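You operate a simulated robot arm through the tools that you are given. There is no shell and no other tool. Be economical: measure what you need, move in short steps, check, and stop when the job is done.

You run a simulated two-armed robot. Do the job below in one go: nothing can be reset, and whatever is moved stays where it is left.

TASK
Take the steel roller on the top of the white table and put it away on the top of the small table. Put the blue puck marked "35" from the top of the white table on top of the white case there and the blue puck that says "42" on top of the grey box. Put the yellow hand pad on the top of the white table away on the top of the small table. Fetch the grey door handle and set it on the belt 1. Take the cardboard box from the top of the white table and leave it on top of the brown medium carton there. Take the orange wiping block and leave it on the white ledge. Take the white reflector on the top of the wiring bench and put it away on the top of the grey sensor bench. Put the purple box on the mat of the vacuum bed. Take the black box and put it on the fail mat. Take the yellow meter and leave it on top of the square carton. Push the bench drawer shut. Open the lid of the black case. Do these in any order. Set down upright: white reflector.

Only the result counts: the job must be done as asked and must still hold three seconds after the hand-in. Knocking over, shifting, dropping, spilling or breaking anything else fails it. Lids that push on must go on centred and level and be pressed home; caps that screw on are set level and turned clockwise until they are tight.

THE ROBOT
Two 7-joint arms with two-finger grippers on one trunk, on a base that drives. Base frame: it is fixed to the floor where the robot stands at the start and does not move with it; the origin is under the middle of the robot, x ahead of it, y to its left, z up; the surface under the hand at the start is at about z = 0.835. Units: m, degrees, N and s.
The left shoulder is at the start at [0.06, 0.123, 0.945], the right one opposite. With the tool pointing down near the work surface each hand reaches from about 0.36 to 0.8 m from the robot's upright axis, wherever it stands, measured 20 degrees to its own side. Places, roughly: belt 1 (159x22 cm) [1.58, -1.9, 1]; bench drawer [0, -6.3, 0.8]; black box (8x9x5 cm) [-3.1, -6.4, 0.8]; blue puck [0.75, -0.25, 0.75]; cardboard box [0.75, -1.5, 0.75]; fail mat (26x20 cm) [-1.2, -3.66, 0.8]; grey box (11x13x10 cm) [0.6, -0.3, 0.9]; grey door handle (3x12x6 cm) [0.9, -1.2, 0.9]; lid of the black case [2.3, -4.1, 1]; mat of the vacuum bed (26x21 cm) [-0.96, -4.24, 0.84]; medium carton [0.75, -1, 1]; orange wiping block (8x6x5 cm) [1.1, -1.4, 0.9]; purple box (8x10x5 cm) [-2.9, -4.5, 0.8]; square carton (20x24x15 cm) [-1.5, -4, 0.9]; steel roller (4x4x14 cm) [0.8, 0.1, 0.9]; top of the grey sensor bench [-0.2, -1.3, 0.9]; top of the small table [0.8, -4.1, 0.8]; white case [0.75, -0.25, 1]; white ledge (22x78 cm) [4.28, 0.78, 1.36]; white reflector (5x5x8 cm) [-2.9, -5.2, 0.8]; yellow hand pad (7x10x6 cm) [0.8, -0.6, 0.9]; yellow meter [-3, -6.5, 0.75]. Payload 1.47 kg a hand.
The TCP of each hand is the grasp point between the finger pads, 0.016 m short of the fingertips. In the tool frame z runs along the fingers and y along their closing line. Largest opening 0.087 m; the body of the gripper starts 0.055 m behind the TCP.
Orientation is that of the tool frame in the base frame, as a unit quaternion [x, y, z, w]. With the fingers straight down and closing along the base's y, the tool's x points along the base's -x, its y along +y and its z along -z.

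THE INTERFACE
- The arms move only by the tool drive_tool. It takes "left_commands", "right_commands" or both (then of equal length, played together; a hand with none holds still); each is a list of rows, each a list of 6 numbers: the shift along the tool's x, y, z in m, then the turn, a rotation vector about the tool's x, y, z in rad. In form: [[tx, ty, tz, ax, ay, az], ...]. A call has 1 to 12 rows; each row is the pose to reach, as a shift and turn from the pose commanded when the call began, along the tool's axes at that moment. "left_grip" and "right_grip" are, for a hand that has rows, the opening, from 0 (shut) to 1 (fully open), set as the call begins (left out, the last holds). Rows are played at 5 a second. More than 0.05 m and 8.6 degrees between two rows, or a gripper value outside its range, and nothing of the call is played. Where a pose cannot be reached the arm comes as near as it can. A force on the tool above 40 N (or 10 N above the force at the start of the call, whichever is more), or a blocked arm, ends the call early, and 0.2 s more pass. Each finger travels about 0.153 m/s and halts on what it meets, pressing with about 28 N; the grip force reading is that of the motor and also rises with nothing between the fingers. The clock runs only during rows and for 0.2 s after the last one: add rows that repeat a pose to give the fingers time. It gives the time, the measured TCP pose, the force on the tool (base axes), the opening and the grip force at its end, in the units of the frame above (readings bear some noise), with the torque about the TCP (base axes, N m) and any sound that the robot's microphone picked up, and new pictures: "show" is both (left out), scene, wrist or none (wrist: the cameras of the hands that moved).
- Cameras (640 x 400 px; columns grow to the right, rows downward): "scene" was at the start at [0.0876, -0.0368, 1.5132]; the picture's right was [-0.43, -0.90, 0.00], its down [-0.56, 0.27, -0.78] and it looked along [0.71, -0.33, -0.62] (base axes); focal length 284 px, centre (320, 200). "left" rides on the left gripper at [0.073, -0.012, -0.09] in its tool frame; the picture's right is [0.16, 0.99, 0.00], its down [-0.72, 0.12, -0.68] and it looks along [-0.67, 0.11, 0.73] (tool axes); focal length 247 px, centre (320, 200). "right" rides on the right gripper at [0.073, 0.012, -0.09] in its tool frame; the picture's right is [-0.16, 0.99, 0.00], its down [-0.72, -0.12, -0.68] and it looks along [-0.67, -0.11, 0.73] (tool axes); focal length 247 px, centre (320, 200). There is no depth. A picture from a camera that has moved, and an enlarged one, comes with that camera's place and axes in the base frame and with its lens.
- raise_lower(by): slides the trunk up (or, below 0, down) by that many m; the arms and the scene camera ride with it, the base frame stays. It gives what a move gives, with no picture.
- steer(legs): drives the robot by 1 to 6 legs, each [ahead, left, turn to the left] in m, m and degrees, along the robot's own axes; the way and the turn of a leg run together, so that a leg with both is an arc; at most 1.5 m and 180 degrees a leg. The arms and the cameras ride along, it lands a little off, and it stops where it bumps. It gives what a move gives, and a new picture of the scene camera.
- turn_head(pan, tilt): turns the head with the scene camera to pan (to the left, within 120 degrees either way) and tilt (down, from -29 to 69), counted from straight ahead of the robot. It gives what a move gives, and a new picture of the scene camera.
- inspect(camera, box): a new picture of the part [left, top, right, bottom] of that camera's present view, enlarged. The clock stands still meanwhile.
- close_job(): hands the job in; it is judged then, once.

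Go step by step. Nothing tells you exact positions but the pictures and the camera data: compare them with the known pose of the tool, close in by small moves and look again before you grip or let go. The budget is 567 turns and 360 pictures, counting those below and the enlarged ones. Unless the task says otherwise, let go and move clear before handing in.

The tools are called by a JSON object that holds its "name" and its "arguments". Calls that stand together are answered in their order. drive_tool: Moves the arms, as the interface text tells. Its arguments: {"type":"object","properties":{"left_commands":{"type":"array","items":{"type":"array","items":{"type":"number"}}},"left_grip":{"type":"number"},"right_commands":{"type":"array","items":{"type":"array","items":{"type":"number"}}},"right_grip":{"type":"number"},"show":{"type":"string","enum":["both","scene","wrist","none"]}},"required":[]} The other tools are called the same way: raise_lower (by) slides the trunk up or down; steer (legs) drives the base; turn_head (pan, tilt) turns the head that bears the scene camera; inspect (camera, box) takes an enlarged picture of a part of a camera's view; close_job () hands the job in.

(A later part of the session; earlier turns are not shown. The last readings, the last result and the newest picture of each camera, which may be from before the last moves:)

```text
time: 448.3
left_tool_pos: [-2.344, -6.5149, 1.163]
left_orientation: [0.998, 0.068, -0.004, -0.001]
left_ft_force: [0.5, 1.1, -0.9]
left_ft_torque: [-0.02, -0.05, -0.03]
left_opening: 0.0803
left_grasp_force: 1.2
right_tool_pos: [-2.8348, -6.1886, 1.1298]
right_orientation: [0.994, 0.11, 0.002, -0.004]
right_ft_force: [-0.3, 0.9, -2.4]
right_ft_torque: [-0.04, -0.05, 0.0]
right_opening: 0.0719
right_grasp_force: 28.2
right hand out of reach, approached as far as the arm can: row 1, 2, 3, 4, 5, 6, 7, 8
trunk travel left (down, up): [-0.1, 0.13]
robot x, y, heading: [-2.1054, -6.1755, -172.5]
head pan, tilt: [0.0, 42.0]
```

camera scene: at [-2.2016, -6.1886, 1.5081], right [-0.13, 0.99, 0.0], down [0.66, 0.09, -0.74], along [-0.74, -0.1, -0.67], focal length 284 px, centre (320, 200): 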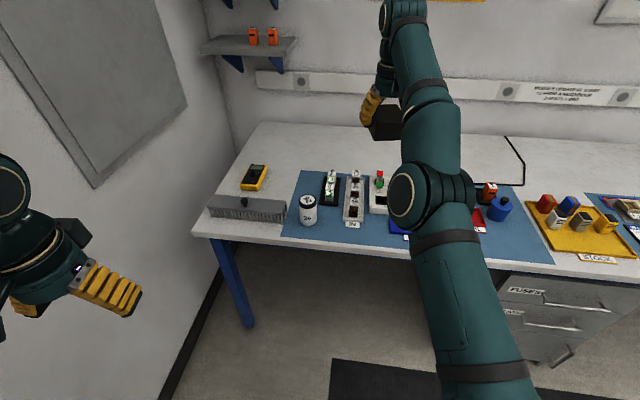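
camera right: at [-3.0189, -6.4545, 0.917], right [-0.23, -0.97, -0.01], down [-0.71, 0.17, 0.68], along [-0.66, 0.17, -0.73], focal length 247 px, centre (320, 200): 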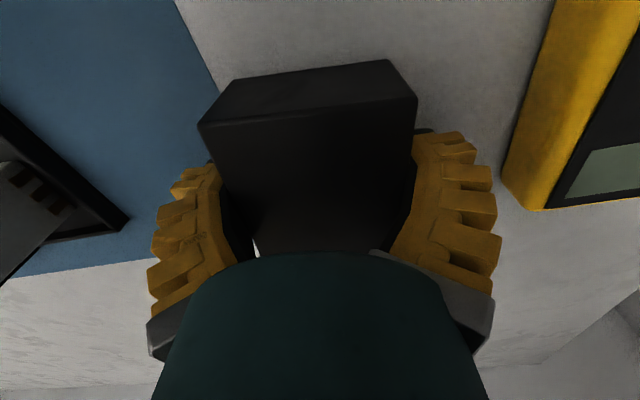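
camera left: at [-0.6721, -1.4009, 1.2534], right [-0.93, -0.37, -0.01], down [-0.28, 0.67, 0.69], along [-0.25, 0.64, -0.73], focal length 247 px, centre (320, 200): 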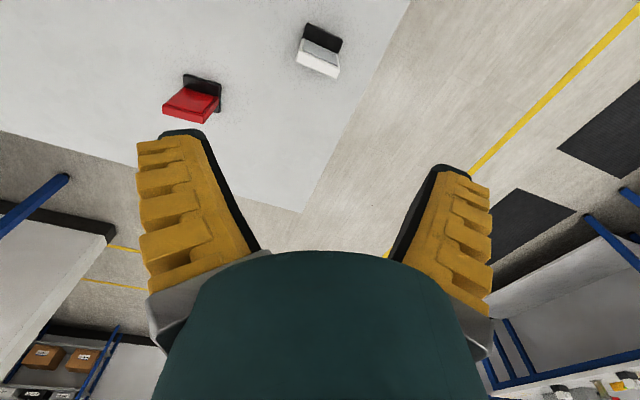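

{"name": "drive_tool", "arguments": {"right_commands": [[0, 0, 0, 0, 0, -0.08], [0, 0, 0, 0, 0, -0.16], [0, 0, 0, 0, 0, -0.24], [0, 0, 0, 0, 0, -0.32], [0, 0, 0, 0, 0, -0.4], [0, 0, 0, 0, 0, -0.4]], "show": "scene"}}

```text
time: 449.7
left_tool_pos: [-2.343, -6.5156, 1.1633]
left_orientation: [0.998, 0.069, -0.005, -0.001]
left_ft_force: [-1.2, -0.1, -0.3]
left_ft_torque: [0.01, -0.01, 0.03]
left_opening: 0.0803
left_grasp_force: 1.4
right_tool_pos: [-2.8268, -6.2002, 1.1314]
right_orientation: [0.952, 0.305, 0.003, -0.005]
right_ft_force: [-0.1, -0.9, -2.6]
right_ft_torque: [-0.01, 0.01, 0.0]
right_opening: 0.0721
right_grasp_force: 28.3
trunk travel left (down, up): [-0.1, 0.13]
robot x, y, heading: [-2.1073, -6.1805, -172.5]
head pan, tilt: [0.0, 42.0]
camera scene: at [-2.2011, -6.1893, 1.5082], right [-0.13, 0.99, 0.0], down [0.66, 0.09, -0.74], along [-0.74, -0.1, -0.67], focal length 284 px, centre (320, 200)
```

scene: 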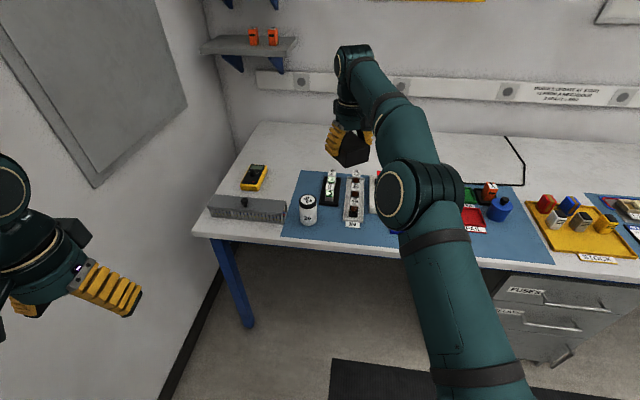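

Now reachable again. I retract toward the neutral pose in moderate steps.

{"name": "drive_tool", "arguments": {"right_commands": [[0.02, 0.007, 0, 0, 0, 0], [0.045, 0.015, 0, 0, 0, 0], [0.07, 0.024, 0, 0, 0, 0], [0.095, 0.033, 0, 0, 0, 0], [0.12, 0.042, 0, 0, 0, 0], [0.145, 0.05, 0, 0, 0, 0], [0.17, 0.059, 0, 0, 0, 0], [0.195, 0.068, 0, 0, 0, 0], [0.22, 0.077, 0, 0, 0, 0], [0.245, 0.086, 0, 0, 0, 0], [0.27, 0.094, 0, 0, 0, 0], [0.283, 0.099, 0, 0, 0, 0]], "show": "scene"}}

```text
time: 452.3
left_tool_pos: [-2.3428, -6.5168, 1.163]
left_orientation: [0.998, 0.069, -0.005, -0.001]
left_ft_force: [0.1, -0.6, -0.3]
left_ft_torque: [0.0, 0.01, 0.04]
left_opening: 0.0802
left_grasp_force: 1.7
right_tool_pos: [-2.5346, -6.1172, 1.1346]
right_orientation: [0.952, 0.306, 0.002, -0.004]
right_ft_force: [0.8, 0.7, -2.3]
right_ft_torque: [-0.01, -0.01, 0.0]
right_opening: 0.0719
right_grasp_force: 27.8
trunk travel left (down, up): [-0.1, 0.13]
robot x, y, heading: [-2.1043, -6.1725, -172.2]
head pan, tilt: [0.0, 42.0]
camera scene: at [-2.2007, -6.1892, 1.5082], right [-0.13, 0.99, 0.0], down [0.66, 0.09, -0.74], along [-0.74, -0.1, -0.67], focal length 284 px, centre (320, 200)
```

scene: 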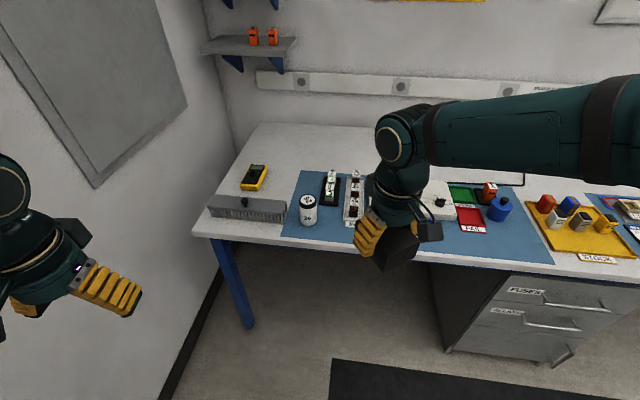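

The right arm is back in a good configuration. I undo its yaw and drive forward again so the left hand can take the meter.

{"name": "drive_tool", "arguments": {"right_commands": [[0, 0, 0, 0, 0, 0.08], [0, 0, 0, 0, 0, 0.16], [0, 0, 0, 0, 0, 0.24], [0, 0, 0, 0, 0, 0.32], [0, 0, 0, 0, 0, 0.4]], "show": "none"}}

{"name": "steer", "arguments": {"legs": [[0.3, 0, 0]]}}

{"name": "inspect", "arguments": {"camera": "scene", "box": [160, 190, 320, 320]}}

```text
time: 453.5
left_tool_pos: [-2.3436, -6.5149, 1.1646]
left_orientation: [0.998, 0.069, -0.005, 0.0]
left_ft_force: [-0.8, -0.1, 0.6]
left_ft_torque: [0.01, -0.03, -0.02]
left_opening: 0.0803
left_grasp_force: 1.0
right_tool_pos: [-2.5367, -6.1176, 1.1337]
right_orientation: [0.994, 0.108, 0.003, -0.005]
right_ft_force: [0.4, -0.4, -2.9]
right_ft_torque: [0.0, -0.01, -0.01]
right_opening: 0.072
right_grasp_force: 27.8
trunk travel left (down, up): [-0.1, 0.13]
robot x, y, heading: [-2.1098, -6.1768, -172.4]
head pan, tilt: [0.0, 42.0]
```

```text
time: 455.5
left_tool_pos: [-2.6403, -6.5528, 1.1631]
left_orientation: [0.998, 0.066, -0.004, -0.001]
left_ft_force: [-0.7, 0.2, 0.3]
left_ft_torque: [0.0, -0.03, -0.01]
left_opening: 0.0801
left_grasp_force: 1.9
right_tool_pos: [-2.832, -6.1537, 1.1334]
right_orientation: [0.994, 0.108, 0.003, -0.005]
right_ft_force: [-0.5, -1.1, -2.0]
right_ft_torque: [0.02, -0.05, -0.01]
right_opening: 0.0718
right_grasp_force: 28.4
trunk travel left (down, up): [-0.1, 0.13]
robot x, y, heading: [-2.4033, -6.2147, -172.9]
head pan, tilt: [0.0, 42.0]
camera scene: at [-2.4965, -6.2277, 1.5081], right [-0.13, 0.99, 0.0], down [0.66, 0.09, -0.74], along [-0.74, -0.09, -0.67], focal length 284 px, centre (320, 200)
```

scene: 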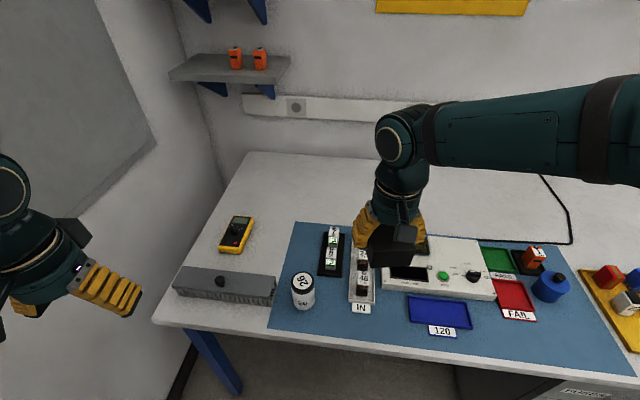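

```text
3.08 times, centred on (240, 255) of scene
camera zoom: at [-2.4965, -6.2277, 1.5081], right [-0.13, 0.99, 0.0], down [0.66, 0.09, -0.74], along [-0.74, -0.09, -0.67], focal length 875 px, centre (566, 31)
```

zoom: 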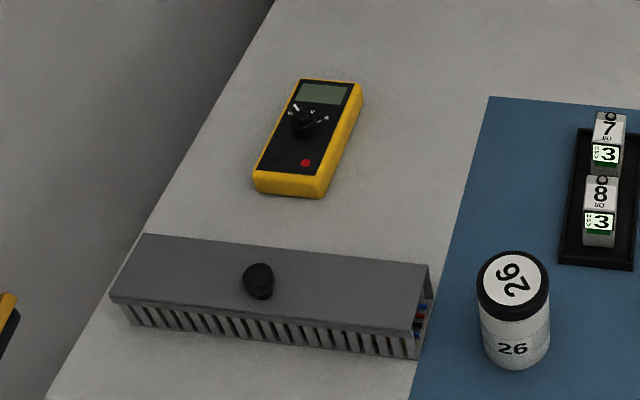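

Meter centre ≈(-3.06,-6.561), aligned with x, ~7 cm wide. The left hand lowers to z≈1.03 first (to stay below the wall shelf), then moves over it.

{"name": "drive_tool", "arguments": {"left_commands": [[0, 0, 0.04, 0, 0, 0.03], [-0.02, -0.003, 0.08, 0, 0, 0.06], [-0.06, -0.007, 0.12, 0, 0, 0.09], [-0.1, -0.012, 0.13, 0, 0, 0.132], [-0.145, -0.017, 0.13, 0, 0, 0.132], [-0.19, -0.022, 0.13, 0, 0, 0.132], [-0.235, -0.027, 0.13, 0, 0, 0.132], [-0.28, -0.032, 0.13, 0, 0, 0.132], [-0.325, -0.037, 0.13, 0, 0, 0.132], [-0.37, -0.042, 0.13, 0, 0, 0.132], [-0.41, -0.047, 0.13, 0, 0, 0.132], [-0.417, -0.0475, 0.16, 0, 0, 0.132]], "left_grip": 1, "show": "both"}}

```text
refused: row 3 steps farther than a row can; nothing moved
```

{"name": "drive_tool", "arguments": {"left_commands": [[0, 0, 0.04, 0, 0, 0.03], [-0.02, -0.003, 0.08, 0, 0, 0.06], [-0.05, -0.006, 0.115, 0, 0, 0.09], [-0.095, -0.011, 0.13, 0, 0, 0.132], [-0.14, -0.016, 0.13, 0, 0, 0.132], [-0.185, -0.021, 0.13, 0, 0, 0.132], [-0.23, -0.026, 0.13, 0, 0, 0.132], [-0.275, -0.031, 0.13, 0, 0, 0.132], [-0.32, -0.036, 0.13, 0, 0, 0.132], [-0.365, -0.041, 0.13, 0, 0, 0.132], [-0.405, -0.046, 0.13, 0, 0, 0.132], [-0.417, -0.0475, 0.16, 0, 0, 0.132]], "left_grip": 1, "show": "both"}}

```text
time: 458.1
left_tool_pos: [-3.0604, -6.561, 1.006]
left_orientation: [1.0, 0.0, -0.005, -0.001]
left_ft_force: [0.4, 0.7, -0.4]
left_ft_torque: [0.02, -0.02, 0.01]
left_opening: 0.0869
left_grasp_force: 0.0
right_tool_pos: [-2.8307, -6.1547, 1.1339]
right_orientation: [0.994, 0.108, 0.003, -0.006]
right_ft_force: [0.3, -0.4, -3.9]
right_ft_torque: [0.03, -0.01, 0.02]
right_opening: 0.072
right_grasp_force: 27.4
trunk travel left (down, up): [-0.1, 0.13]
robot x, y, heading: [-2.4025, -6.2141, -172.6]
head pan, tilt: [0.0, 42.0]
camera scene: at [-2.4962, -6.2279, 1.5081], right [-0.13, 0.99, 0.0], down [0.66, 0.09, -0.74], along [-0.74, -0.09, -0.67], focal length 284 px, centre (320, 200)
camera left: at [-2.9864, -6.5485, 1.0944], right [0.16, -0.99, 0.0], down [-0.72, -0.12, 0.69], along [-0.68, -0.11, -0.73], focal length 247 px, centre (320, 200)
```

scene: 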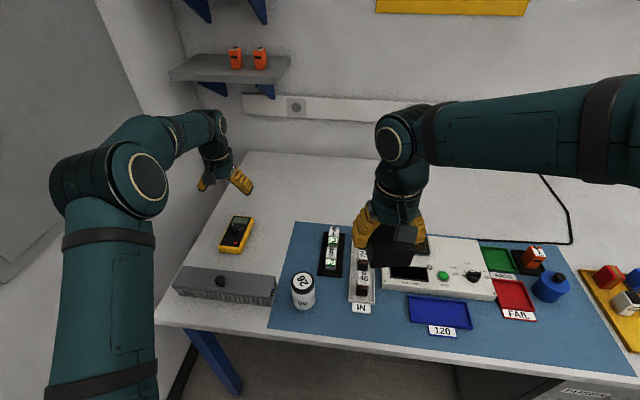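
left: 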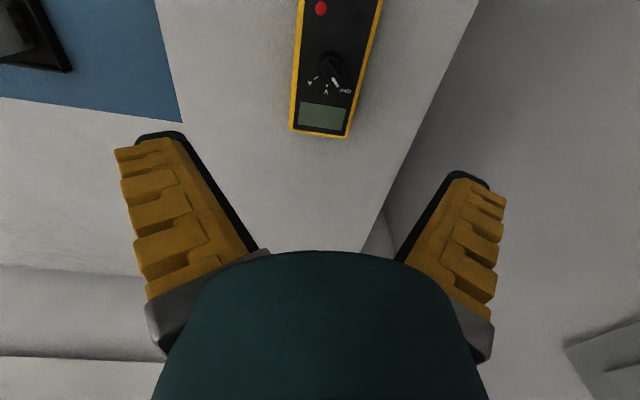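

Meter axis ≈ y −6.568. I nudge and descend partway.

{"name": "drive_tool", "arguments": {"left_commands": [[0.002, 0.006, 0.04, 0, 0, 0], [0.002, 0.006, 0.08, 0, 0, 0], [0.002, 0.006, 0.115, 0, 0, 0], [0.002, 0.006, 0.125, 0, 0, 0], [0.002, 0.006, 0.125, 0, 0, 0]], "show": "wrist"}}

```text
time: 459.3
left_tool_pos: [-3.0595, -6.5679, 0.8825]
left_orientation: [1.0, 0.001, -0.006, -0.001]
left_ft_force: [0.3, -0.2, -0.2]
left_ft_torque: [0.01, 0.0, -0.02]
left_opening: 0.087
left_grasp_force: 0.0
right_tool_pos: [-2.8306, -6.1542, 1.134]
right_orientation: [0.994, 0.108, 0.002, -0.006]
right_ft_force: [-0.3, -0.6, -2.3]
right_ft_torque: [0.02, -0.01, 0.02]
right_opening: 0.0717
right_grasp_force: 28.3
trunk travel left (down, up): [-0.1, 0.13]
robot x, y, heading: [-2.4042, -6.2174, -172.8]
head pan, tilt: [0.0, 42.0]
camera left: at [-2.985, -6.5547, 0.9726], right [0.16, -0.99, 0.0], down [-0.72, -0.12, 0.69], along [-0.68, -0.11, -0.73], focal length 247 px, centre (320, 200)
```

left: 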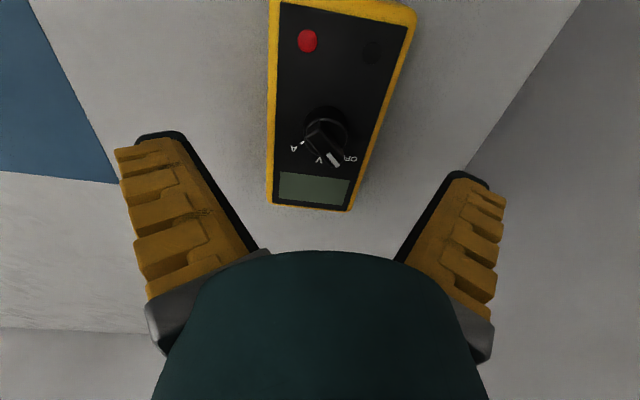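

Aligned. Descend to grip height and close.

{"name": "drive_tool", "arguments": {"left_commands": [[0.003, 0, 0.03, 0, 0, 0], [0.003, 0, 0.055, 0, 0, 0], [0.003, 0, 0.063, 0, 0, 0], [0.003, 0, 0.063, 0, 0, 0]], "show": "none"}}

{"name": "drive_tool", "arguments": {"left_commands": [[0, 0, 0, 0, 0, 0], [0, 0, 0, 0, 0, 0], [0, 0, 0, 0, 0, 0], [0, 0, 0, 0, 0, 0]], "left_grip": 0, "show": "wrist"}}

```text
time: 460.3
left_tool_pos: [-3.057, -6.5647, 0.8182]
left_orientation: [1.0, 0.001, -0.005, -0.001]
left_ft_force: [0.4, 0.4, 0.5]
left_ft_torque: [-0.01, 0.01, 0.0]
left_opening: 0.0869
left_grasp_force: 0.0
right_tool_pos: [-2.8305, -6.1529, 1.1345]
right_orientation: [0.994, 0.108, 0.003, -0.006]
right_ft_force: [0.3, 0.0, -2.9]
right_ft_torque: [0.04, 0.0, -0.02]
right_opening: 0.0718
right_grasp_force: 28.1
trunk travel left (down, up): [-0.1, 0.13]
robot x, y, heading: [-2.4019, -6.2167, -172.6]
head pan, tilt: [0.0, 42.0]
```

```text
time: 461.3
left_tool_pos: [-3.0581, -6.5651, 0.8188]
left_orientation: [1.0, 0.001, -0.006, 0.0]
left_ft_force: [-0.2, -3.0, 5.7]
left_ft_torque: [-0.12, 0.04, 0.08]
left_opening: 0.0737
left_grasp_force: 27.9
right_tool_pos: [-2.83, -6.1542, 1.1337]
right_orientation: [0.994, 0.108, 0.002, -0.006]
right_ft_force: [0.6, 0.0, -3.0]
right_ft_torque: [-0.03, -0.02, 0.01]
right_opening: 0.0717
right_grasp_force: 28.0
trunk travel left (down, up): [-0.1, 0.13]
robot x, y, heading: [-2.4026, -6.2152, -172.7]
head pan, tilt: [0.0, 42.0]
camera left: at [-2.9829, -6.5532, 0.9079], right [0.16, -0.99, 0.0], down [-0.72, -0.12, 0.69], along [-0.68, -0.11, -0.73], focal length 247 px, centre (320, 200)
```

left: 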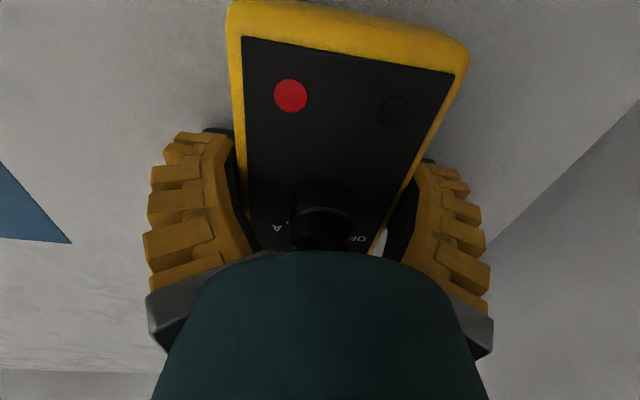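

Meter gripped. Lift slowly.

{"name": "drive_tool", "arguments": {"left_commands": [[0, 0, -0.004, 0, 0, 0], [0, 0, -0.01, 0, 0, 0], [0, 0, -0.018, 0, 0, 0], [0, 0, -0.028, 0, 0, 0], [0, 0, -0.04, 0, 0, 0], [0, 0, -0.055, 0, 0, 0], [0, 0, -0.07, 0, 0, 0], [0, 0, -0.085, 0, 0, 0], [0, 0, -0.1, 0, 0, 0], [0, 0, -0.115, 0, 0, 0], [0, 0, -0.13, 0, 0, 0], [0, 0, -0.145, 0, 0, 0]], "show": "none"}}

{"name": "drive_tool", "arguments": {"left_commands": [[0.01, 0, -0.008, 0, 0, 0], [0.03, 0, -0.02, 0, 0, 0], [0.055, 0, -0.03, 0, 0, 0], [0.08, 0, -0.04, 0, 0, 0], [0.105, 0, -0.06, 0, 0, 0], [0.13, 0, -0.08, 0, 0, 0], [0.155, 0, -0.1, 0, 0, 0], [0.18, 0, -0.12, 0, 0, 0], [0.21, 0, -0.14, 0, 0, 0], [0.24, 0, -0.16, 0, 0, 0], [0.27, 0, -0.17, 0, 0, 0], [0.3, 0, -0.17, 0, 0, 0]], "show": "wrist"}}

```text
time: 463.9
left_tool_pos: [-3.055, -6.566, 0.967]
left_orientation: [1.0, 0.001, -0.006, 0.0]
left_ft_force: [-0.2, -1.3, -3.5]
left_ft_torque: [-0.02, -0.02, -0.03]
left_opening: 0.0735
left_grasp_force: 27.5
right_tool_pos: [-2.8312, -6.1533, 1.1331]
right_orientation: [0.994, 0.108, 0.002, -0.005]
right_ft_force: [0.4, 0.3, -2.2]
right_ft_torque: [-0.01, 0.01, 0.02]
right_opening: 0.0715
right_grasp_force: 28.1
trunk travel left (down, up): [-0.1, 0.13]
robot x, y, heading: [-2.4014, -6.2182, -172.5]
head pan, tilt: [0.0, 42.0]
```

```text
time: 466.5
left_tool_pos: [-2.7521, -6.5674, 1.1282]
left_orientation: [1.0, 0.0, -0.005, -0.001]
left_ft_force: [0.5, 0.2, -3.0]
left_ft_torque: [0.02, -0.03, 0.01]
left_opening: 0.0738
left_grasp_force: 28.1
right_tool_pos: [-2.8302, -6.1541, 1.1334]
right_orientation: [0.994, 0.107, 0.002, -0.005]
right_ft_force: [-0.8, -0.5, -2.8]
right_ft_torque: [-0.02, 0.03, 0.04]
right_opening: 0.0717
right_grasp_force: 27.7
trunk travel left (down, up): [-0.1, 0.13]
robot x, y, heading: [-2.4037, -6.2126, -172.8]
head pan, tilt: [0.0, 42.0]
camera left: at [-2.6778, -6.5552, 1.2173], right [0.16, -0.99, 0.0], down [-0.72, -0.12, 0.69], along [-0.68, -0.11, -0.73], focal length 247 px, centre (320, 200)
```

left: 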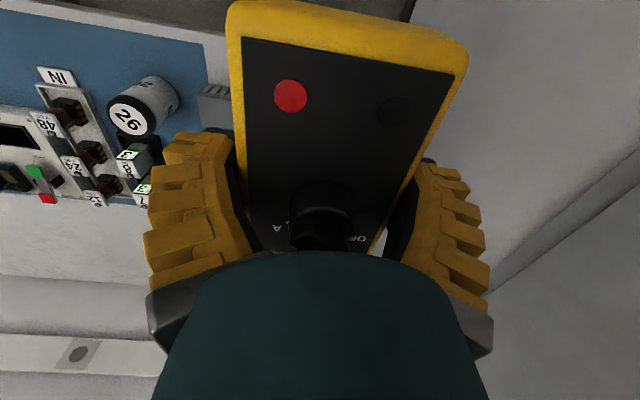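

Both items are held. I back out, turn to face east in the open area, then strafe north up the aisle to the carton table.

{"name": "steer", "arguments": {"legs": [[-0.4, 0, 0], [0, -0.3, 0], [0, 0, 172.8]]}}

{"name": "turn_head", "arguments": {"pan": 30, "tilt": 30}}

```text
time: 478.7
left_tool_pos: [-1.649, -5.5834, 1.1283]
left_orientation: [0.08, 0.997, -0.001, 0.005]
left_ft_force: [-0.1, -0.2, -3.0]
left_ft_torque: [-0.02, 0.02, 0.0]
left_opening: 0.0735
left_grasp_force: 28.0
right_tool_pos: [-1.6382, -6.0033, 1.1337]
right_orientation: [-0.027, 1.0, -0.006, -0.003]
right_ft_force: [-1.2, -0.4, -1.8]
right_ft_torque: [0.0, 0.01, -0.01]
right_opening: 0.0712
right_grasp_force: 27.7
trunk travel left (down, up): [-0.1, 0.13]
robot x, y, heading: [-2.0508, -5.8731, -2.1]
head pan, tilt: [0.0, 42.0]
camera scene: at [-1.9575, -5.8768, 1.5082], right [-0.03, -1.0, 0.0], down [-0.67, 0.02, -0.74], along [0.74, -0.02, -0.67], focal length 284 px, centre (320, 200)
```

scene: 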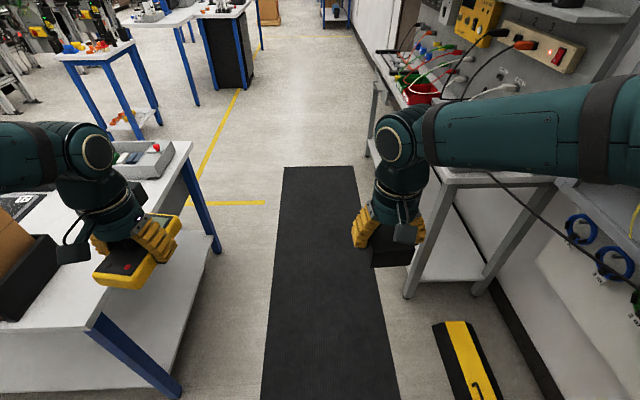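

```text
time: 479.7
left_tool_pos: [-1.6484, -5.5843, 1.1282]
left_orientation: [0.08, 0.997, 0.0, 0.005]
left_ft_force: [0.2, 0.0, -4.1]
left_ft_torque: [-0.01, 0.05, -0.01]
left_opening: 0.0734
left_grasp_force: 27.8
right_tool_pos: [-1.6389, -6.0022, 1.1339]
right_orientation: [-0.027, 1.0, -0.005, -0.003]
right_ft_force: [0.3, -0.6, -3.1]
right_ft_torque: [-0.02, 0.01, -0.02]
right_opening: 0.0711
right_grasp_force: 27.6
trunk travel left (down, up): [-0.1, 0.13]
robot x, y, heading: [-2.0502, -5.8739, -2.1]
head pan, tilt: [30.0, 30.0]
camera scene: at [-1.9613, -5.8315, 1.5264], right [0.47, -0.88, 0.0], down [-0.44, -0.24, -0.87], along [0.76, 0.41, -0.5], focal length 284 px, centre (320, 200)
```

scene: 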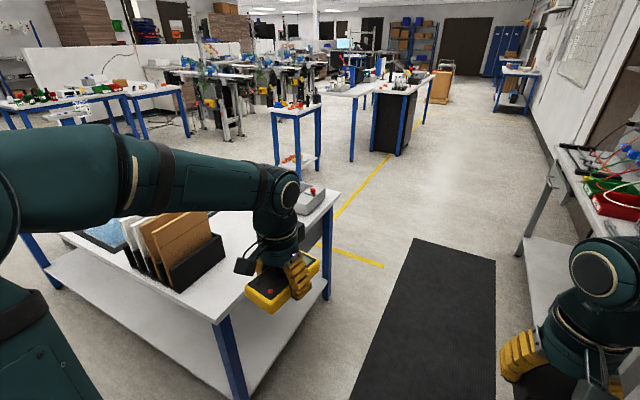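

I shift back 0.12 m for clearance from the boards, straighten, and strafe north to y≈-4.15.

{"name": "steer", "arguments": {"legs": [[-0.12, 0, 2], [0, 0.85, 0], [0, 0.85, 0]]}}

{"name": "turn_head", "arguments": {"pan": 0, "tilt": 40}}

```text
time: 495.8
left_tool_pos: [-1.8095, -3.8711, 1.1289]
left_orientation: [0.06, 0.998, -0.001, 0.006]
left_ft_force: [0.2, -0.6, -2.9]
left_ft_torque: [0.0, 0.01, -0.01]
left_opening: 0.0731
left_grasp_force: 28.0
right_tool_pos: [-1.7836, -4.2905, 1.1343]
right_orientation: [-0.048, 0.999, -0.005, -0.002]
right_ft_force: [-0.1, -0.3, -1.8]
right_ft_torque: [0.01, -0.02, 0.02]
right_opening: 0.071
right_grasp_force: 28.4
trunk travel left (down, up): [-0.1, 0.13]
robot x, y, heading: [-2.2041, -4.1764, 0.3]
head pan, tilt: [30.0, 30.0]
camera scene: at [-2.1125, -4.1313, 1.5264], right [0.51, -0.86, 0.0], down [-0.43, -0.25, -0.87], along [0.75, 0.44, -0.5], focal length 284 px, centre (320, 200)
```

scene: 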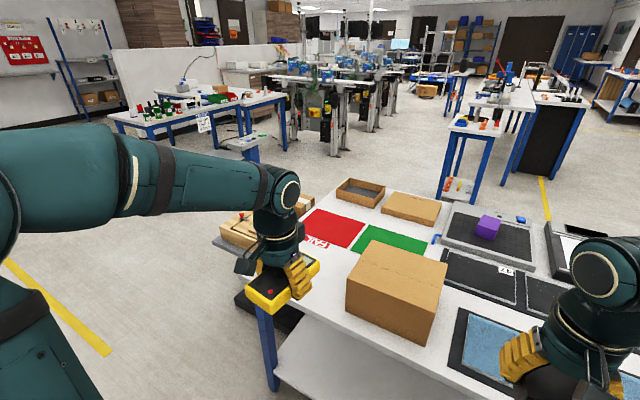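

```text
time: 496.7
left_tool_pos: [-1.81, -3.8718, 1.1275]
left_orientation: [0.06, 0.998, 0.0, 0.006]
left_ft_force: [1.0, -0.1, -2.9]
left_ft_torque: [0.01, 0.01, 0.01]
left_opening: 0.0732
left_grasp_force: 27.8
right_tool_pos: [-1.7831, -4.2902, 1.1342]
right_orientation: [-0.047, 0.999, -0.005, -0.002]
right_ft_force: [-0.9, -0.3, -2.3]
right_ft_torque: [0.03, 0.01, 0.0]
right_opening: 0.0711
right_grasp_force: 28.1
trunk travel left (down, up): [-0.1, 0.13]
robot x, y, heading: [-2.2005, -4.1785, 0.6]
head pan, tilt: [0.0, 40.0]
camera scene: at [-2.1055, -4.1766, 1.5111], right [0.01, -1.0, 0.0], down [-0.64, -0.01, -0.77], along [0.77, 0.01, -0.64], focal length 284 px, centre (320, 200)
```

scene: 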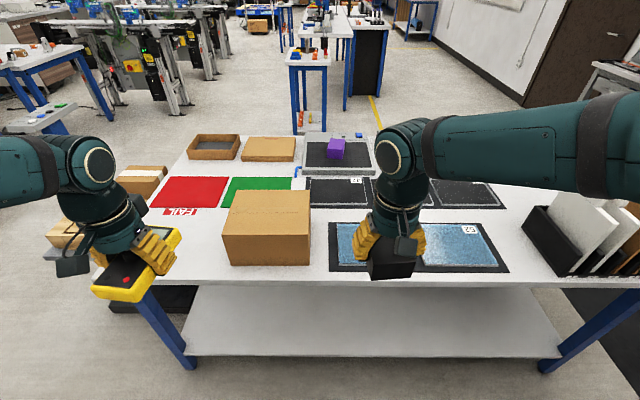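

Carton top centre ≈(-1.49,-4.02), z≈0.95. I carry the meter over it.

{"name": "drive_tool", "arguments": {"left_commands": [[-0.012, -0.004, 0, 0, 0, 0], [-0.04, -0.013, 0, 0, 0, 0], [-0.07, -0.023, 0, 0, 0, 0], [-0.1, -0.032, 0, 0, 0, 0], [-0.13, -0.042, 0, 0, 0, 0], [-0.16, -0.052, 0, 0, 0, 0], [-0.19, -0.061, 0, 0, 0, 0], [-0.22, -0.071, 0, 0, 0, 0], [-0.25, -0.081, 0, 0, 0, 0], [-0.28, -0.09, 0, 0, 0, 0], [-0.31, -0.1, 0, 0, 0, 0], [-0.3355, -0.1085, 0, 0, 0, 0]], "show": "both"}}

```text
time: 499.3
left_tool_pos: [-1.49, -4.0178, 1.1301]
left_orientation: [0.06, 0.998, 0.0, 0.004]
left_ft_force: [1.8, -0.1, -3.6]
left_ft_torque: [0.01, 0.02, -0.01]
left_opening: 0.0733
left_grasp_force: 28.1
right_tool_pos: [-1.7816, -4.2915, 1.1328]
right_orientation: [-0.047, 0.999, -0.005, -0.004]
right_ft_force: [-0.4, 0.1, -2.6]
right_ft_torque: [0.02, 0.04, 0.0]
right_opening: 0.071
right_grasp_force: 28.2
trunk travel left (down, up): [-0.1, 0.13]
robot x, y, heading: [-2.2032, -4.1774, 0.4]
head pan, tilt: [0.0, 40.0]
camera scene: at [-2.1042, -4.1772, 1.511], right [0.01, -1.0, 0.0], down [-0.64, 0.0, -0.77], along [0.77, 0.01, -0.64], focal length 284 px, centre (320, 200)
camera left: at [-1.5643, -4.0194, 1.2187], right [-0.04, 1.0, 0.0], down [0.73, 0.03, 0.69], along [0.69, 0.03, -0.73], focal length 247 px, centre (320, 200)
```

scene: 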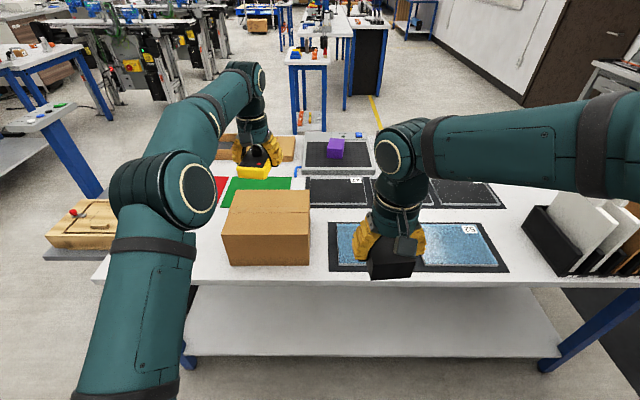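
left: 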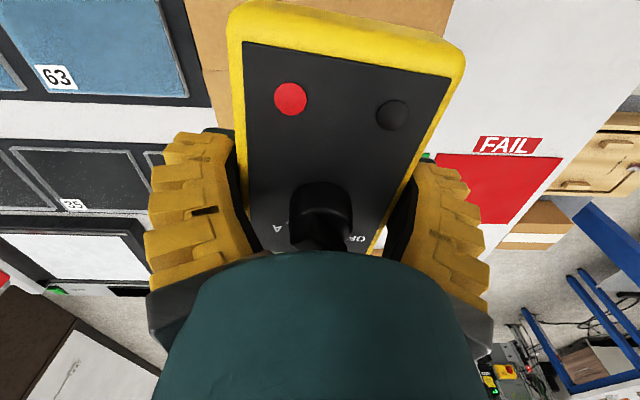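

Centred over the carton. Lower slowly.

{"name": "drive_tool", "arguments": {"left_commands": [[0, 0, 0.01, 0, 0, 0], [0, 0, 0.028, 0, 0, 0], [0, 0, 0.046, 0, 0, 0], [0, 0, 0.064, 0, 0, 0], [0, 0, 0.082, 0, 0, 0], [0, 0, 0.1, 0, 0, 0], [0, 0, 0.115, 0, 0, 0], [0, 0, 0.127, 0, 0, 0], [0, 0, 0.136, 0, 0, 0], [0, 0, 0.14, 0, 0, 0]], "show": "none"}}

{"name": "drive_tool", "arguments": {"left_commands": [[0, 0, 0.003, 0, 0, 0], [0, 0, 0.006, 0, 0, 0], [0, 0, 0.009, 0, 0, 0], [0, 0, 0.012, 0, 0, 0]], "show": "none"}}

```text
time: 501.5
left_tool_pos: [-1.4878, -4.0176, 0.9913]
left_orientation: [0.061, 0.998, -0.001, 0.005]
left_ft_force: [0.0, -0.1, -3.4]
left_ft_torque: [0.0, 0.0, 0.0]
left_opening: 0.0735
left_grasp_force: 28.5
right_tool_pos: [-1.7822, -4.2892, 1.133]
right_orientation: [-0.047, 0.999, -0.006, -0.002]
right_ft_force: [-0.1, -0.4, -2.7]
right_ft_torque: [-0.02, -0.02, -0.01]
right_opening: 0.0713
right_grasp_force: 28.1
trunk travel left (down, up): [-0.1, 0.13]
robot x, y, heading: [-2.2032, -4.1743, 0.5]
head pan, tilt: [0.0, 40.0]
```

```text
time: 502.5
left_tool_pos: [-1.4893, -4.0186, 0.98]
left_orientation: [0.06, 0.998, -0.001, 0.005]
left_ft_force: [-0.8, -0.2, -4.0]
left_ft_torque: [0.02, 0.03, -0.01]
left_opening: 0.0733
left_grasp_force: 28.2
right_tool_pos: [-1.7837, -4.2902, 1.1332]
right_orientation: [-0.048, 0.999, -0.005, -0.002]
right_ft_force: [0.4, 0.3, -3.2]
right_ft_torque: [0.01, 0.03, -0.02]
right_opening: 0.071
right_grasp_force: 28.1
trunk travel left (down, up): [-0.1, 0.13]
robot x, y, heading: [-2.2014, -4.1826, 0.1]
head pan, tilt: [0.0, 40.0]
```

{"name": "drive_tool", "arguments": {"left_commands": [[0, 0, 0.003, 0, 0, 0], [0, 0, 0.006, 0, 0, 0], [0, 0, 0.009, 0, 0, 0], [0, 0, 0.012, 0, 0, 0]], "show": "none"}}

```text
time: 503.5
left_tool_pos: [-1.4885, -4.0193, 0.9673]
left_orientation: [0.06, 0.998, -0.001, 0.006]
left_ft_force: [-0.5, -0.2, -2.7]
left_ft_torque: [0.02, 0.05, -0.02]
left_opening: 0.073
left_grasp_force: 28.6
right_tool_pos: [-1.783, -4.2901, 1.1344]
right_orientation: [-0.048, 0.999, -0.006, -0.002]
right_ft_force: [0.8, -0.1, -2.8]
right_ft_torque: [0.0, -0.01, 0.0]
right_opening: 0.071
right_grasp_force: 28.4
trunk travel left (down, up): [-0.1, 0.13]
robot x, y, heading: [-2.2032, -4.1735, 0.5]
head pan, tilt: [0.0, 40.0]
```

{"name": "drive_tool", "arguments": {"left_commands": [[0, 0, 0.003, 0, 0, 0], [0, 0, 0.006, 0, 0, 0], [0, 0, 0.009, 0, 0, 0], [0, 0, 0.012, 0, 0, 0]], "show": "scene"}}

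```text
time: 504.5
left_tool_pos: [-1.4888, -4.0193, 0.9606]
left_orientation: [0.06, 0.998, 0.0, 0.007]
left_ft_force: [-2.8, 0.9, 17.7]
left_ft_torque: [0.04, 0.14, -0.08]
left_opening: 0.0735
left_grasp_force: 27.8
right_tool_pos: [-1.7844, -4.2902, 1.1338]
right_orientation: [-0.048, 0.999, -0.005, -0.001]
right_ft_force: [-0.1, 0.1, -2.8]
right_ft_torque: [0.02, -0.03, 0.02]
right_opening: 0.0707
right_grasp_force: 27.7
trunk travel left (down, up): [-0.1, 0.13]
robot x, y, heading: [-2.2023, -4.1785, 0.5]
head pan, tilt: [0.0, 40.0]
camera scene: at [-2.1079, -4.177, 1.5115], right [0.01, -1.0, 0.0], down [-0.64, 0.0, -0.77], along [0.77, 0.01, -0.64], focal length 284 px, centre (320, 200)
```

scene: 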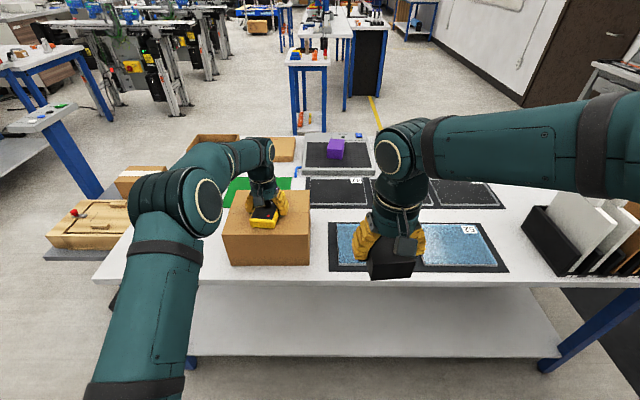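

Contact on the carton. Ease, release, rise.

{"name": "drive_tool", "arguments": {"left_commands": [[0, 0, -0.002, 0, 0, 0], [0, 0, -0.002, 0, 0, 0]], "show": "none"}}

{"name": "drive_tool", "arguments": {"left_commands": [[0, 0, 0, 0, 0, 0], [0, 0, 0, 0, 0, 0], [0, 0, 0, 0, 0, 0], [0, 0, -0.02, 0, 0, 0], [0, 0, -0.05, 0, 0, 0], [0, 0, -0.09, 0, 0, 0], [0, 0, -0.13, 0, 0, 0], [0, 0, -0.17, 0, 0, 0]], "left_grip": 1, "show": "wrist"}}

```text
time: 505.1
left_tool_pos: [-1.4879, -4.0192, 0.9601]
left_orientation: [0.06, 0.998, 0.0, 0.007]
left_ft_force: [2.8, 1.6, 17.3]
left_ft_torque: [0.01, -0.2, 0.04]
left_opening: 0.0736
left_grasp_force: 28.4
right_tool_pos: [-1.7851, -4.2911, 1.1348]
right_orientation: [-0.047, 0.999, -0.005, -0.003]
right_ft_force: [-0.3, 0.2, -1.6]
right_ft_torque: [-0.05, 0.0, 0.05]
right_opening: 0.0711
right_grasp_force: 27.5
trunk travel left (down, up): [-0.1, 0.13]
robot x, y, heading: [-2.1975, -4.1795, 0.5]
head pan, tilt: [0.0, 40.0]
```

```text
time: 506.9
left_tool_pos: [-1.4913, -4.0175, 1.1269]
left_orientation: [0.06, 0.998, -0.001, 0.005]
left_ft_force: [-0.5, 0.4, -0.1]
left_ft_torque: [0.02, 0.02, 0.01]
left_opening: 0.087
left_grasp_force: 0.1
right_tool_pos: [-1.784, -4.2891, 1.1343]
right_orientation: [-0.048, 0.999, -0.006, -0.003]
right_ft_force: [-0.2, 0.4, -2.8]
right_ft_torque: [0.0, 0.03, 0.0]
right_opening: 0.071
right_grasp_force: 27.9
trunk travel left (down, up): [-0.1, 0.13]
robot x, y, heading: [-2.1991, -4.1783, 0.3]
head pan, tilt: [0.0, 40.0]
camera left: at [-1.5655, -4.0194, 1.2149], right [-0.04, 1.0, 0.0], down [0.73, 0.03, 0.69], along [0.69, 0.02, -0.73], focal length 247 px, centre (320, 200)
```

left: 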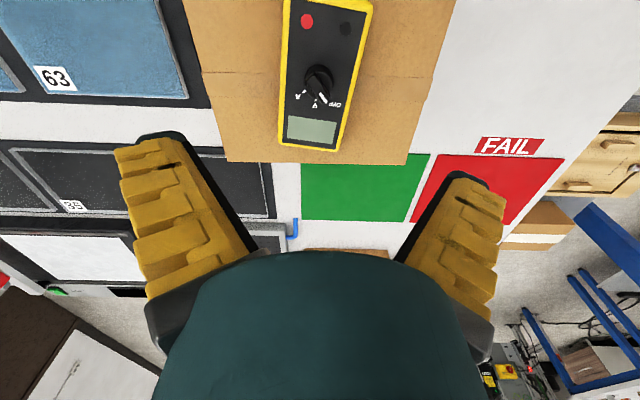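

Meter placed. I retract the left hand, strafe north 0.66 m and move forward so the right hand faces the fail mat at (-1.22,-3.65).

{"name": "drive_tool", "arguments": {"left_commands": [[0.04, 0.01, 0, 0, 0, 0], [0.08, 0.02, 0, 0, 0, 0], [0.12, 0.03, 0, 0, 0, 0], [0.16, 0.05, 0, 0, 0, 0], [0.2, 0.07, 0, 0, 0, 0], [0.24, 0.09, 0, 0, 0, 0], [0.28, 0.11, 0, 0, 0, 0], [0.3, 0.12, 0, 0, 0, 0]], "show": "none"}}

{"name": "steer", "arguments": {"legs": [[0, 0.66, 0], [0.24, 0, -0.3]]}}

```text
time: 508.7
left_tool_pos: [-1.7741, -3.8641, 1.1242]
left_orientation: [0.06, 0.998, -0.001, 0.004]
left_ft_force: [-0.6, 0.8, -0.1]
left_ft_torque: [-0.03, 0.06, -0.01]
left_opening: 0.0871
left_grasp_force: 0.1
right_tool_pos: [-1.7824, -4.2908, 1.1349]
right_orientation: [-0.048, 0.999, -0.005, -0.003]
right_ft_force: [-0.2, 0.6, -3.0]
right_ft_torque: [0.0, -0.01, -0.02]
right_opening: 0.071
right_grasp_force: 27.8
trunk travel left (down, up): [-0.1, 0.13]
robot x, y, heading: [-2.2034, -4.1781, 0.2]
head pan, tilt: [0.0, 40.0]
```

```text
time: 516.3
left_tool_pos: [-1.539, -3.206, 1.1224]
left_orientation: [0.063, 0.998, -0.001, 0.004]
left_ft_force: [0.5, 1.0, -0.5]
left_ft_torque: [0.0, 0.03, 0.03]
left_opening: 0.0868
left_grasp_force: 0.0
right_tool_pos: [-1.5507, -3.6314, 1.1341]
right_orientation: [-0.045, 0.999, -0.005, -0.003]
right_ft_force: [0.8, 0.1, -2.1]
right_ft_torque: [0.04, 0.01, 0.01]
right_opening: 0.0711
right_grasp_force: 27.6
trunk travel left (down, up): [-0.1, 0.13]
robot x, y, heading: [-1.9708, -3.5149, -0.0]
head pan, tilt: [0.0, 40.0]
camera scene: at [-1.8723, -3.5175, 1.511], right [0.0, -1.0, 0.0], down [-0.64, 0.0, -0.77], along [0.77, 0.0, -0.64], focal length 284 px, centre (320, 200)
```

scene: 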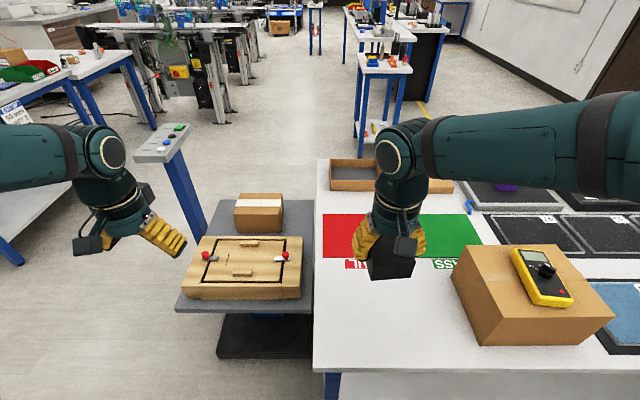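

Fail mat spans x −1.31…−1.11, y −3.53…−3.79. I carry the black box over (-1.235,-3.655).

{"name": "drive_tool", "arguments": {"right_commands": [[-0.012, -0.002, 0, 0, 0, 0], [-0.04, -0.007, 0, 0, 0, 0], [-0.07, -0.012, 0, 0, 0, 0], [-0.1, -0.017, 0, 0, 0, 0], [-0.13, -0.022, 0, 0, 0, 0], [-0.16, -0.027, 0, 0, 0, 0], [-0.19, -0.032, 0, 0, 0, 0], [-0.22, -0.037, 0, 0, 0, 0], [-0.25, -0.042, 0, 0, 0, 0], [-0.28, -0.047, 0, 0, 0, 0], [-0.305, -0.051, 0, 0, 0, 0], [-0.3125, -0.0525, 0, 0, 0, 0]], "show": "both"}}

```text
time: 518.9
left_tool_pos: [-1.5416, -3.2055, 1.1247]
left_orientation: [0.062, 0.998, 0.0, 0.006]
left_ft_force: [0.2, 0.4, 0.3]
left_ft_torque: [-0.01, -0.02, -0.01]
left_opening: 0.087
left_grasp_force: 0.1
right_tool_pos: [-1.2451, -3.6576, 1.1305]
right_orientation: [-0.046, 0.999, -0.005, -0.003]
right_ft_force: [-0.6, 0.6, -2.5]
right_ft_torque: [0.0, -0.02, 0.01]
right_opening: 0.0714
right_grasp_force: 27.9
right hand out of reach, approached as far as the arm can: row 12
trunk travel left (down, up): [-0.1, 0.13]
robot x, y, heading: [-1.9691, -3.5174, 0.2]
head pan, tilt: [0.0, 40.0]
camera scene: at [-1.8746, -3.5178, 1.5113], right [0.0, -1.0, 0.0], down [-0.64, 0.0, -0.77], along [0.77, 0.0, -0.64], focal length 284 px, centre (320, 200)
camera right: at [-1.318, -3.6507, 1.2203], right [0.07, 1.0, -0.01], down [0.74, -0.04, 0.68], along [0.67, -0.05, -0.74], focal length 247 px, centre (320, 200)
```

scene: 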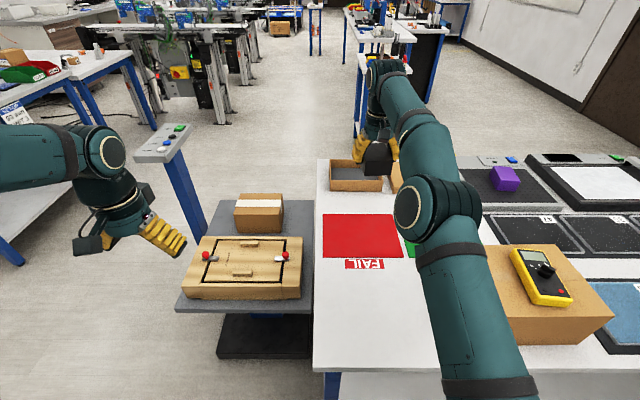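
right: 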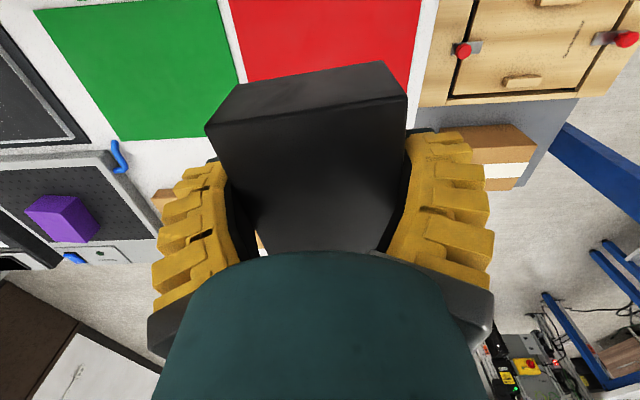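

Slightly at reach limit; I nudge forward 4 cm and lower.

{"name": "steer", "arguments": {"legs": [[0.04, 0, 0]]}}

{"name": "drive_tool", "arguments": {"right_commands": [[0.003, 0, 0.01, 0, 0, 0], [0.006, 0, 0.033, 0, 0, 0], [0.01, 0, 0.058, 0, 0, 0], [0.01, 0, 0.083, 0, 0, 0], [0.01, 0, 0.108, 0, 0, 0], [0.01, 0, 0.133, 0, 0, 0], [0.01, 0, 0.158, 0, 0, 0], [0.01, 0, 0.183, 0, 0, 0], [0.01, 0, 0.208, 0, 0, 0], [0.01, 0, 0.233, 0, 0, 0], [0.01, 0, 0.25, 0, 0, 0], [0.01, 0, 0.26, 0, 0, 0]], "show": "scene"}}

```text
time: 519.8
left_tool_pos: [-1.5001, -3.205, 1.1228]
left_orientation: [0.062, 0.998, -0.001, 0.005]
left_ft_force: [0.3, -0.2, -0.2]
left_ft_torque: [0.01, 0.04, 0.01]
left_opening: 0.087
left_grasp_force: 0.1
right_tool_pos: [-1.2038, -3.6561, 1.1297]
right_orientation: [-0.045, 0.999, -0.005, -0.004]
right_ft_force: [1.0, 0.0, -3.4]
right_ft_torque: [0.02, 0.06, -0.02]
right_opening: 0.071
right_grasp_force: 27.3
trunk travel left (down, up): [-0.1, 0.13]
robot x, y, heading: [-1.9309, -3.5195, 0.4]
head pan, tilt: [0.0, 40.0]
camera scene: at [-1.8326, -3.5173, 1.5109], right [0.0, -1.0, 0.0], down [-0.64, 0.0, -0.76], along [0.76, 0.0, -0.64], focal length 284 px, centre (320, 200)
```

scene: 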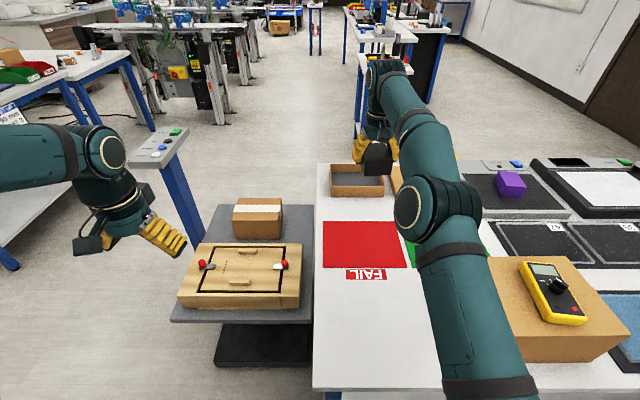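

```text
time: 522.4
left_tool_pos: [-1.503, -3.2051, 1.124]
left_orientation: [0.062, 0.998, -0.001, 0.004]
left_ft_force: [0.2, 0.3, -0.1]
left_ft_torque: [-0.01, 0.03, 0.01]
left_opening: 0.0868
left_grasp_force: 0.1
right_tool_pos: [-1.2167, -3.6608, 0.8699]
right_orientation: [-0.046, 0.999, -0.005, -0.003]
right_ft_force: [0.3, -0.6, -2.5]
right_ft_torque: [0.02, 0.04, -0.02]
right_opening: 0.071
right_grasp_force: 28.1
trunk travel left (down, up): [-0.1, 0.13]
robot x, y, heading: [-1.9269, -3.5179, 0.2]
head pan, tilt: [0.0, 40.0]
camera scene: at [-1.8346, -3.5174, 1.5111], right [0.0, -1.0, 0.0], down [-0.64, 0.0, -0.77], along [0.77, 0.0, -0.64], focal length 284 px, centre (320, 200)
```

scene: 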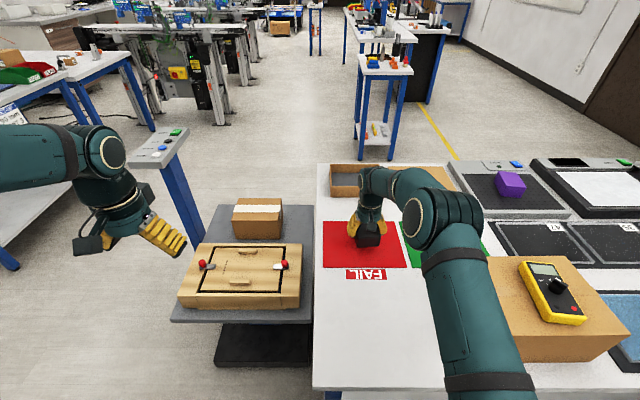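

{"name": "drive_tool", "arguments": {"right_commands": [[0, 0, 0.005, 0, 0, 0], [0, 0, 0.01, 0, 0, 0], [0, 0, 0.015, 0, 0, 0], [0, 0, 0.019, 0, 0, 0], [0, 0, 0.022, 0, 0, 0], [0, 0, 0.025, 0, 0, 0]], "show": "none"}}

{"name": "drive_tool", "arguments": {"right_commands": [[0, 0, 0.003, 0, 0, 0], [0, 0, 0.006, 0, 0, 0], [0, 0, 0.009, 0, 0, 0], [0, 0, 0.012, 0, 0, 0]], "show": "none"}}

```text
time: 523.8
left_tool_pos: [-1.502, -3.2056, 1.1247]
left_orientation: [0.061, 0.998, -0.001, 0.005]
left_ft_force: [-0.4, -0.4, 0.3]
left_ft_torque: [0.0, 0.04, 0.01]
left_opening: 0.0868
left_grasp_force: 0.1
right_tool_pos: [-1.2159, -3.6599, 0.845]
right_orientation: [-0.046, 0.999, -0.005, -0.002]
right_ft_force: [0.0, 0.4, -2.4]
right_ft_torque: [0.01, -0.01, -0.02]
right_opening: 0.0707
right_grasp_force: 27.2
trunk travel left (down, up): [-0.1, 0.13]
robot x, y, heading: [-1.9328, -3.5188, 0.3]
head pan, tilt: [0.0, 40.0]
```

```text
time: 524.8
left_tool_pos: [-1.5017, -3.2053, 1.1247]
left_orientation: [0.062, 0.998, -0.001, 0.005]
left_ft_force: [0.2, -0.3, 0.3]
left_ft_torque: [-0.02, -0.01, -0.02]
left_opening: 0.0869
left_grasp_force: 0.1
right_tool_pos: [-1.2172, -3.6607, 0.8379]
right_orientation: [-0.045, 0.999, -0.005, 0.0]
right_ft_force: [-1.9, -2.4, 17.9]
right_ft_torque: [0.1, 0.11, -0.05]
right_opening: 0.0715
right_grasp_force: 28.4
trunk travel left (down, up): [-0.1, 0.13]
robot x, y, heading: [-1.9314, -3.5191, 0.2]
head pan, tilt: [0.0, 40.0]
```

Contact on the fail mat. Ease, release, rise.

{"name": "drive_tool", "arguments": {"right_commands": [[0, 0, -0.002, 0, 0, 0], [0, 0, -0.002, 0, 0, 0]], "show": "none"}}

{"name": "drive_tool", "arguments": {"right_commands": [[0, 0, 0, 0, 0, 0], [0, 0, 0, 0, 0, 0], [0, 0, 0, 0, 0, 0], [0, 0, -0.02, 0, 0, 0], [0, 0, -0.05, 0, 0, 0], [0, 0, -0.09, 0, 0, 0], [0, 0, -0.13, 0, 0, 0], [0, 0, -0.17, 0, 0, 0], [0, 0, -0.21, 0, 0, 0], [0, 0, -0.25, 0, 0, 0], [0, 0, -0.29, 0, 0, 0]], "right_grip": 1, "show": "scene"}}

```text
time: 525.4
left_tool_pos: [-1.5019, -3.2046, 1.1244]
left_orientation: [0.062, 0.998, -0.001, 0.006]
left_ft_force: [0.4, 1.0, 0.0]
left_ft_torque: [0.02, 0.01, 0.02]
left_opening: 0.0869
left_grasp_force: 0.0
right_tool_pos: [-1.2171, -3.6608, 0.8383]
right_orientation: [-0.045, 0.999, -0.006, -0.002]
right_ft_force: [5.4, -3.3, 14.1]
right_ft_torque: [0.1, -0.42, -0.08]
right_opening: 0.0715
right_grasp_force: 28.3
trunk travel left (down, up): [-0.1, 0.13]
robot x, y, heading: [-1.9315, -3.5139, 0.6]
head pan, tilt: [0.0, 40.0]
```

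```text
time: 527.8
left_tool_pos: [-1.5022, -3.2059, 1.1254]
left_orientation: [0.061, 0.998, -0.001, 0.005]
left_ft_force: [0.7, 0.2, -0.1]
left_ft_torque: [-0.01, 0.01, -0.03]
left_opening: 0.0871
left_grasp_force: 0.1
right_tool_pos: [-1.2169, -3.6586, 1.1256]
right_orientation: [-0.046, 0.999, -0.006, -0.004]
right_ft_force: [-0.2, 0.8, -0.2]
right_ft_torque: [-0.02, -0.03, 0.03]
right_opening: 0.0869
right_grasp_force: 0.0
trunk travel left (down, up): [-0.1, 0.13]
robot x, y, heading: [-1.929, -3.5167, -0.0]
head pan, tilt: [0.0, 40.0]
camera scene: at [-1.8355, -3.5172, 1.5112], right [0.0, -1.0, 0.0], down [-0.64, 0.0, -0.77], along [0.77, 0.0, -0.64], focal length 284 px, centre (320, 200)
```

scene: 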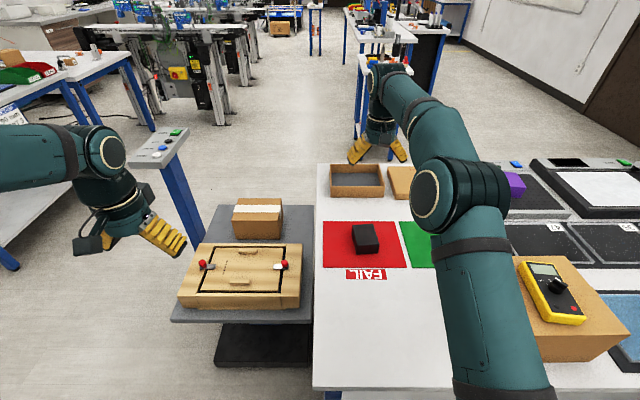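

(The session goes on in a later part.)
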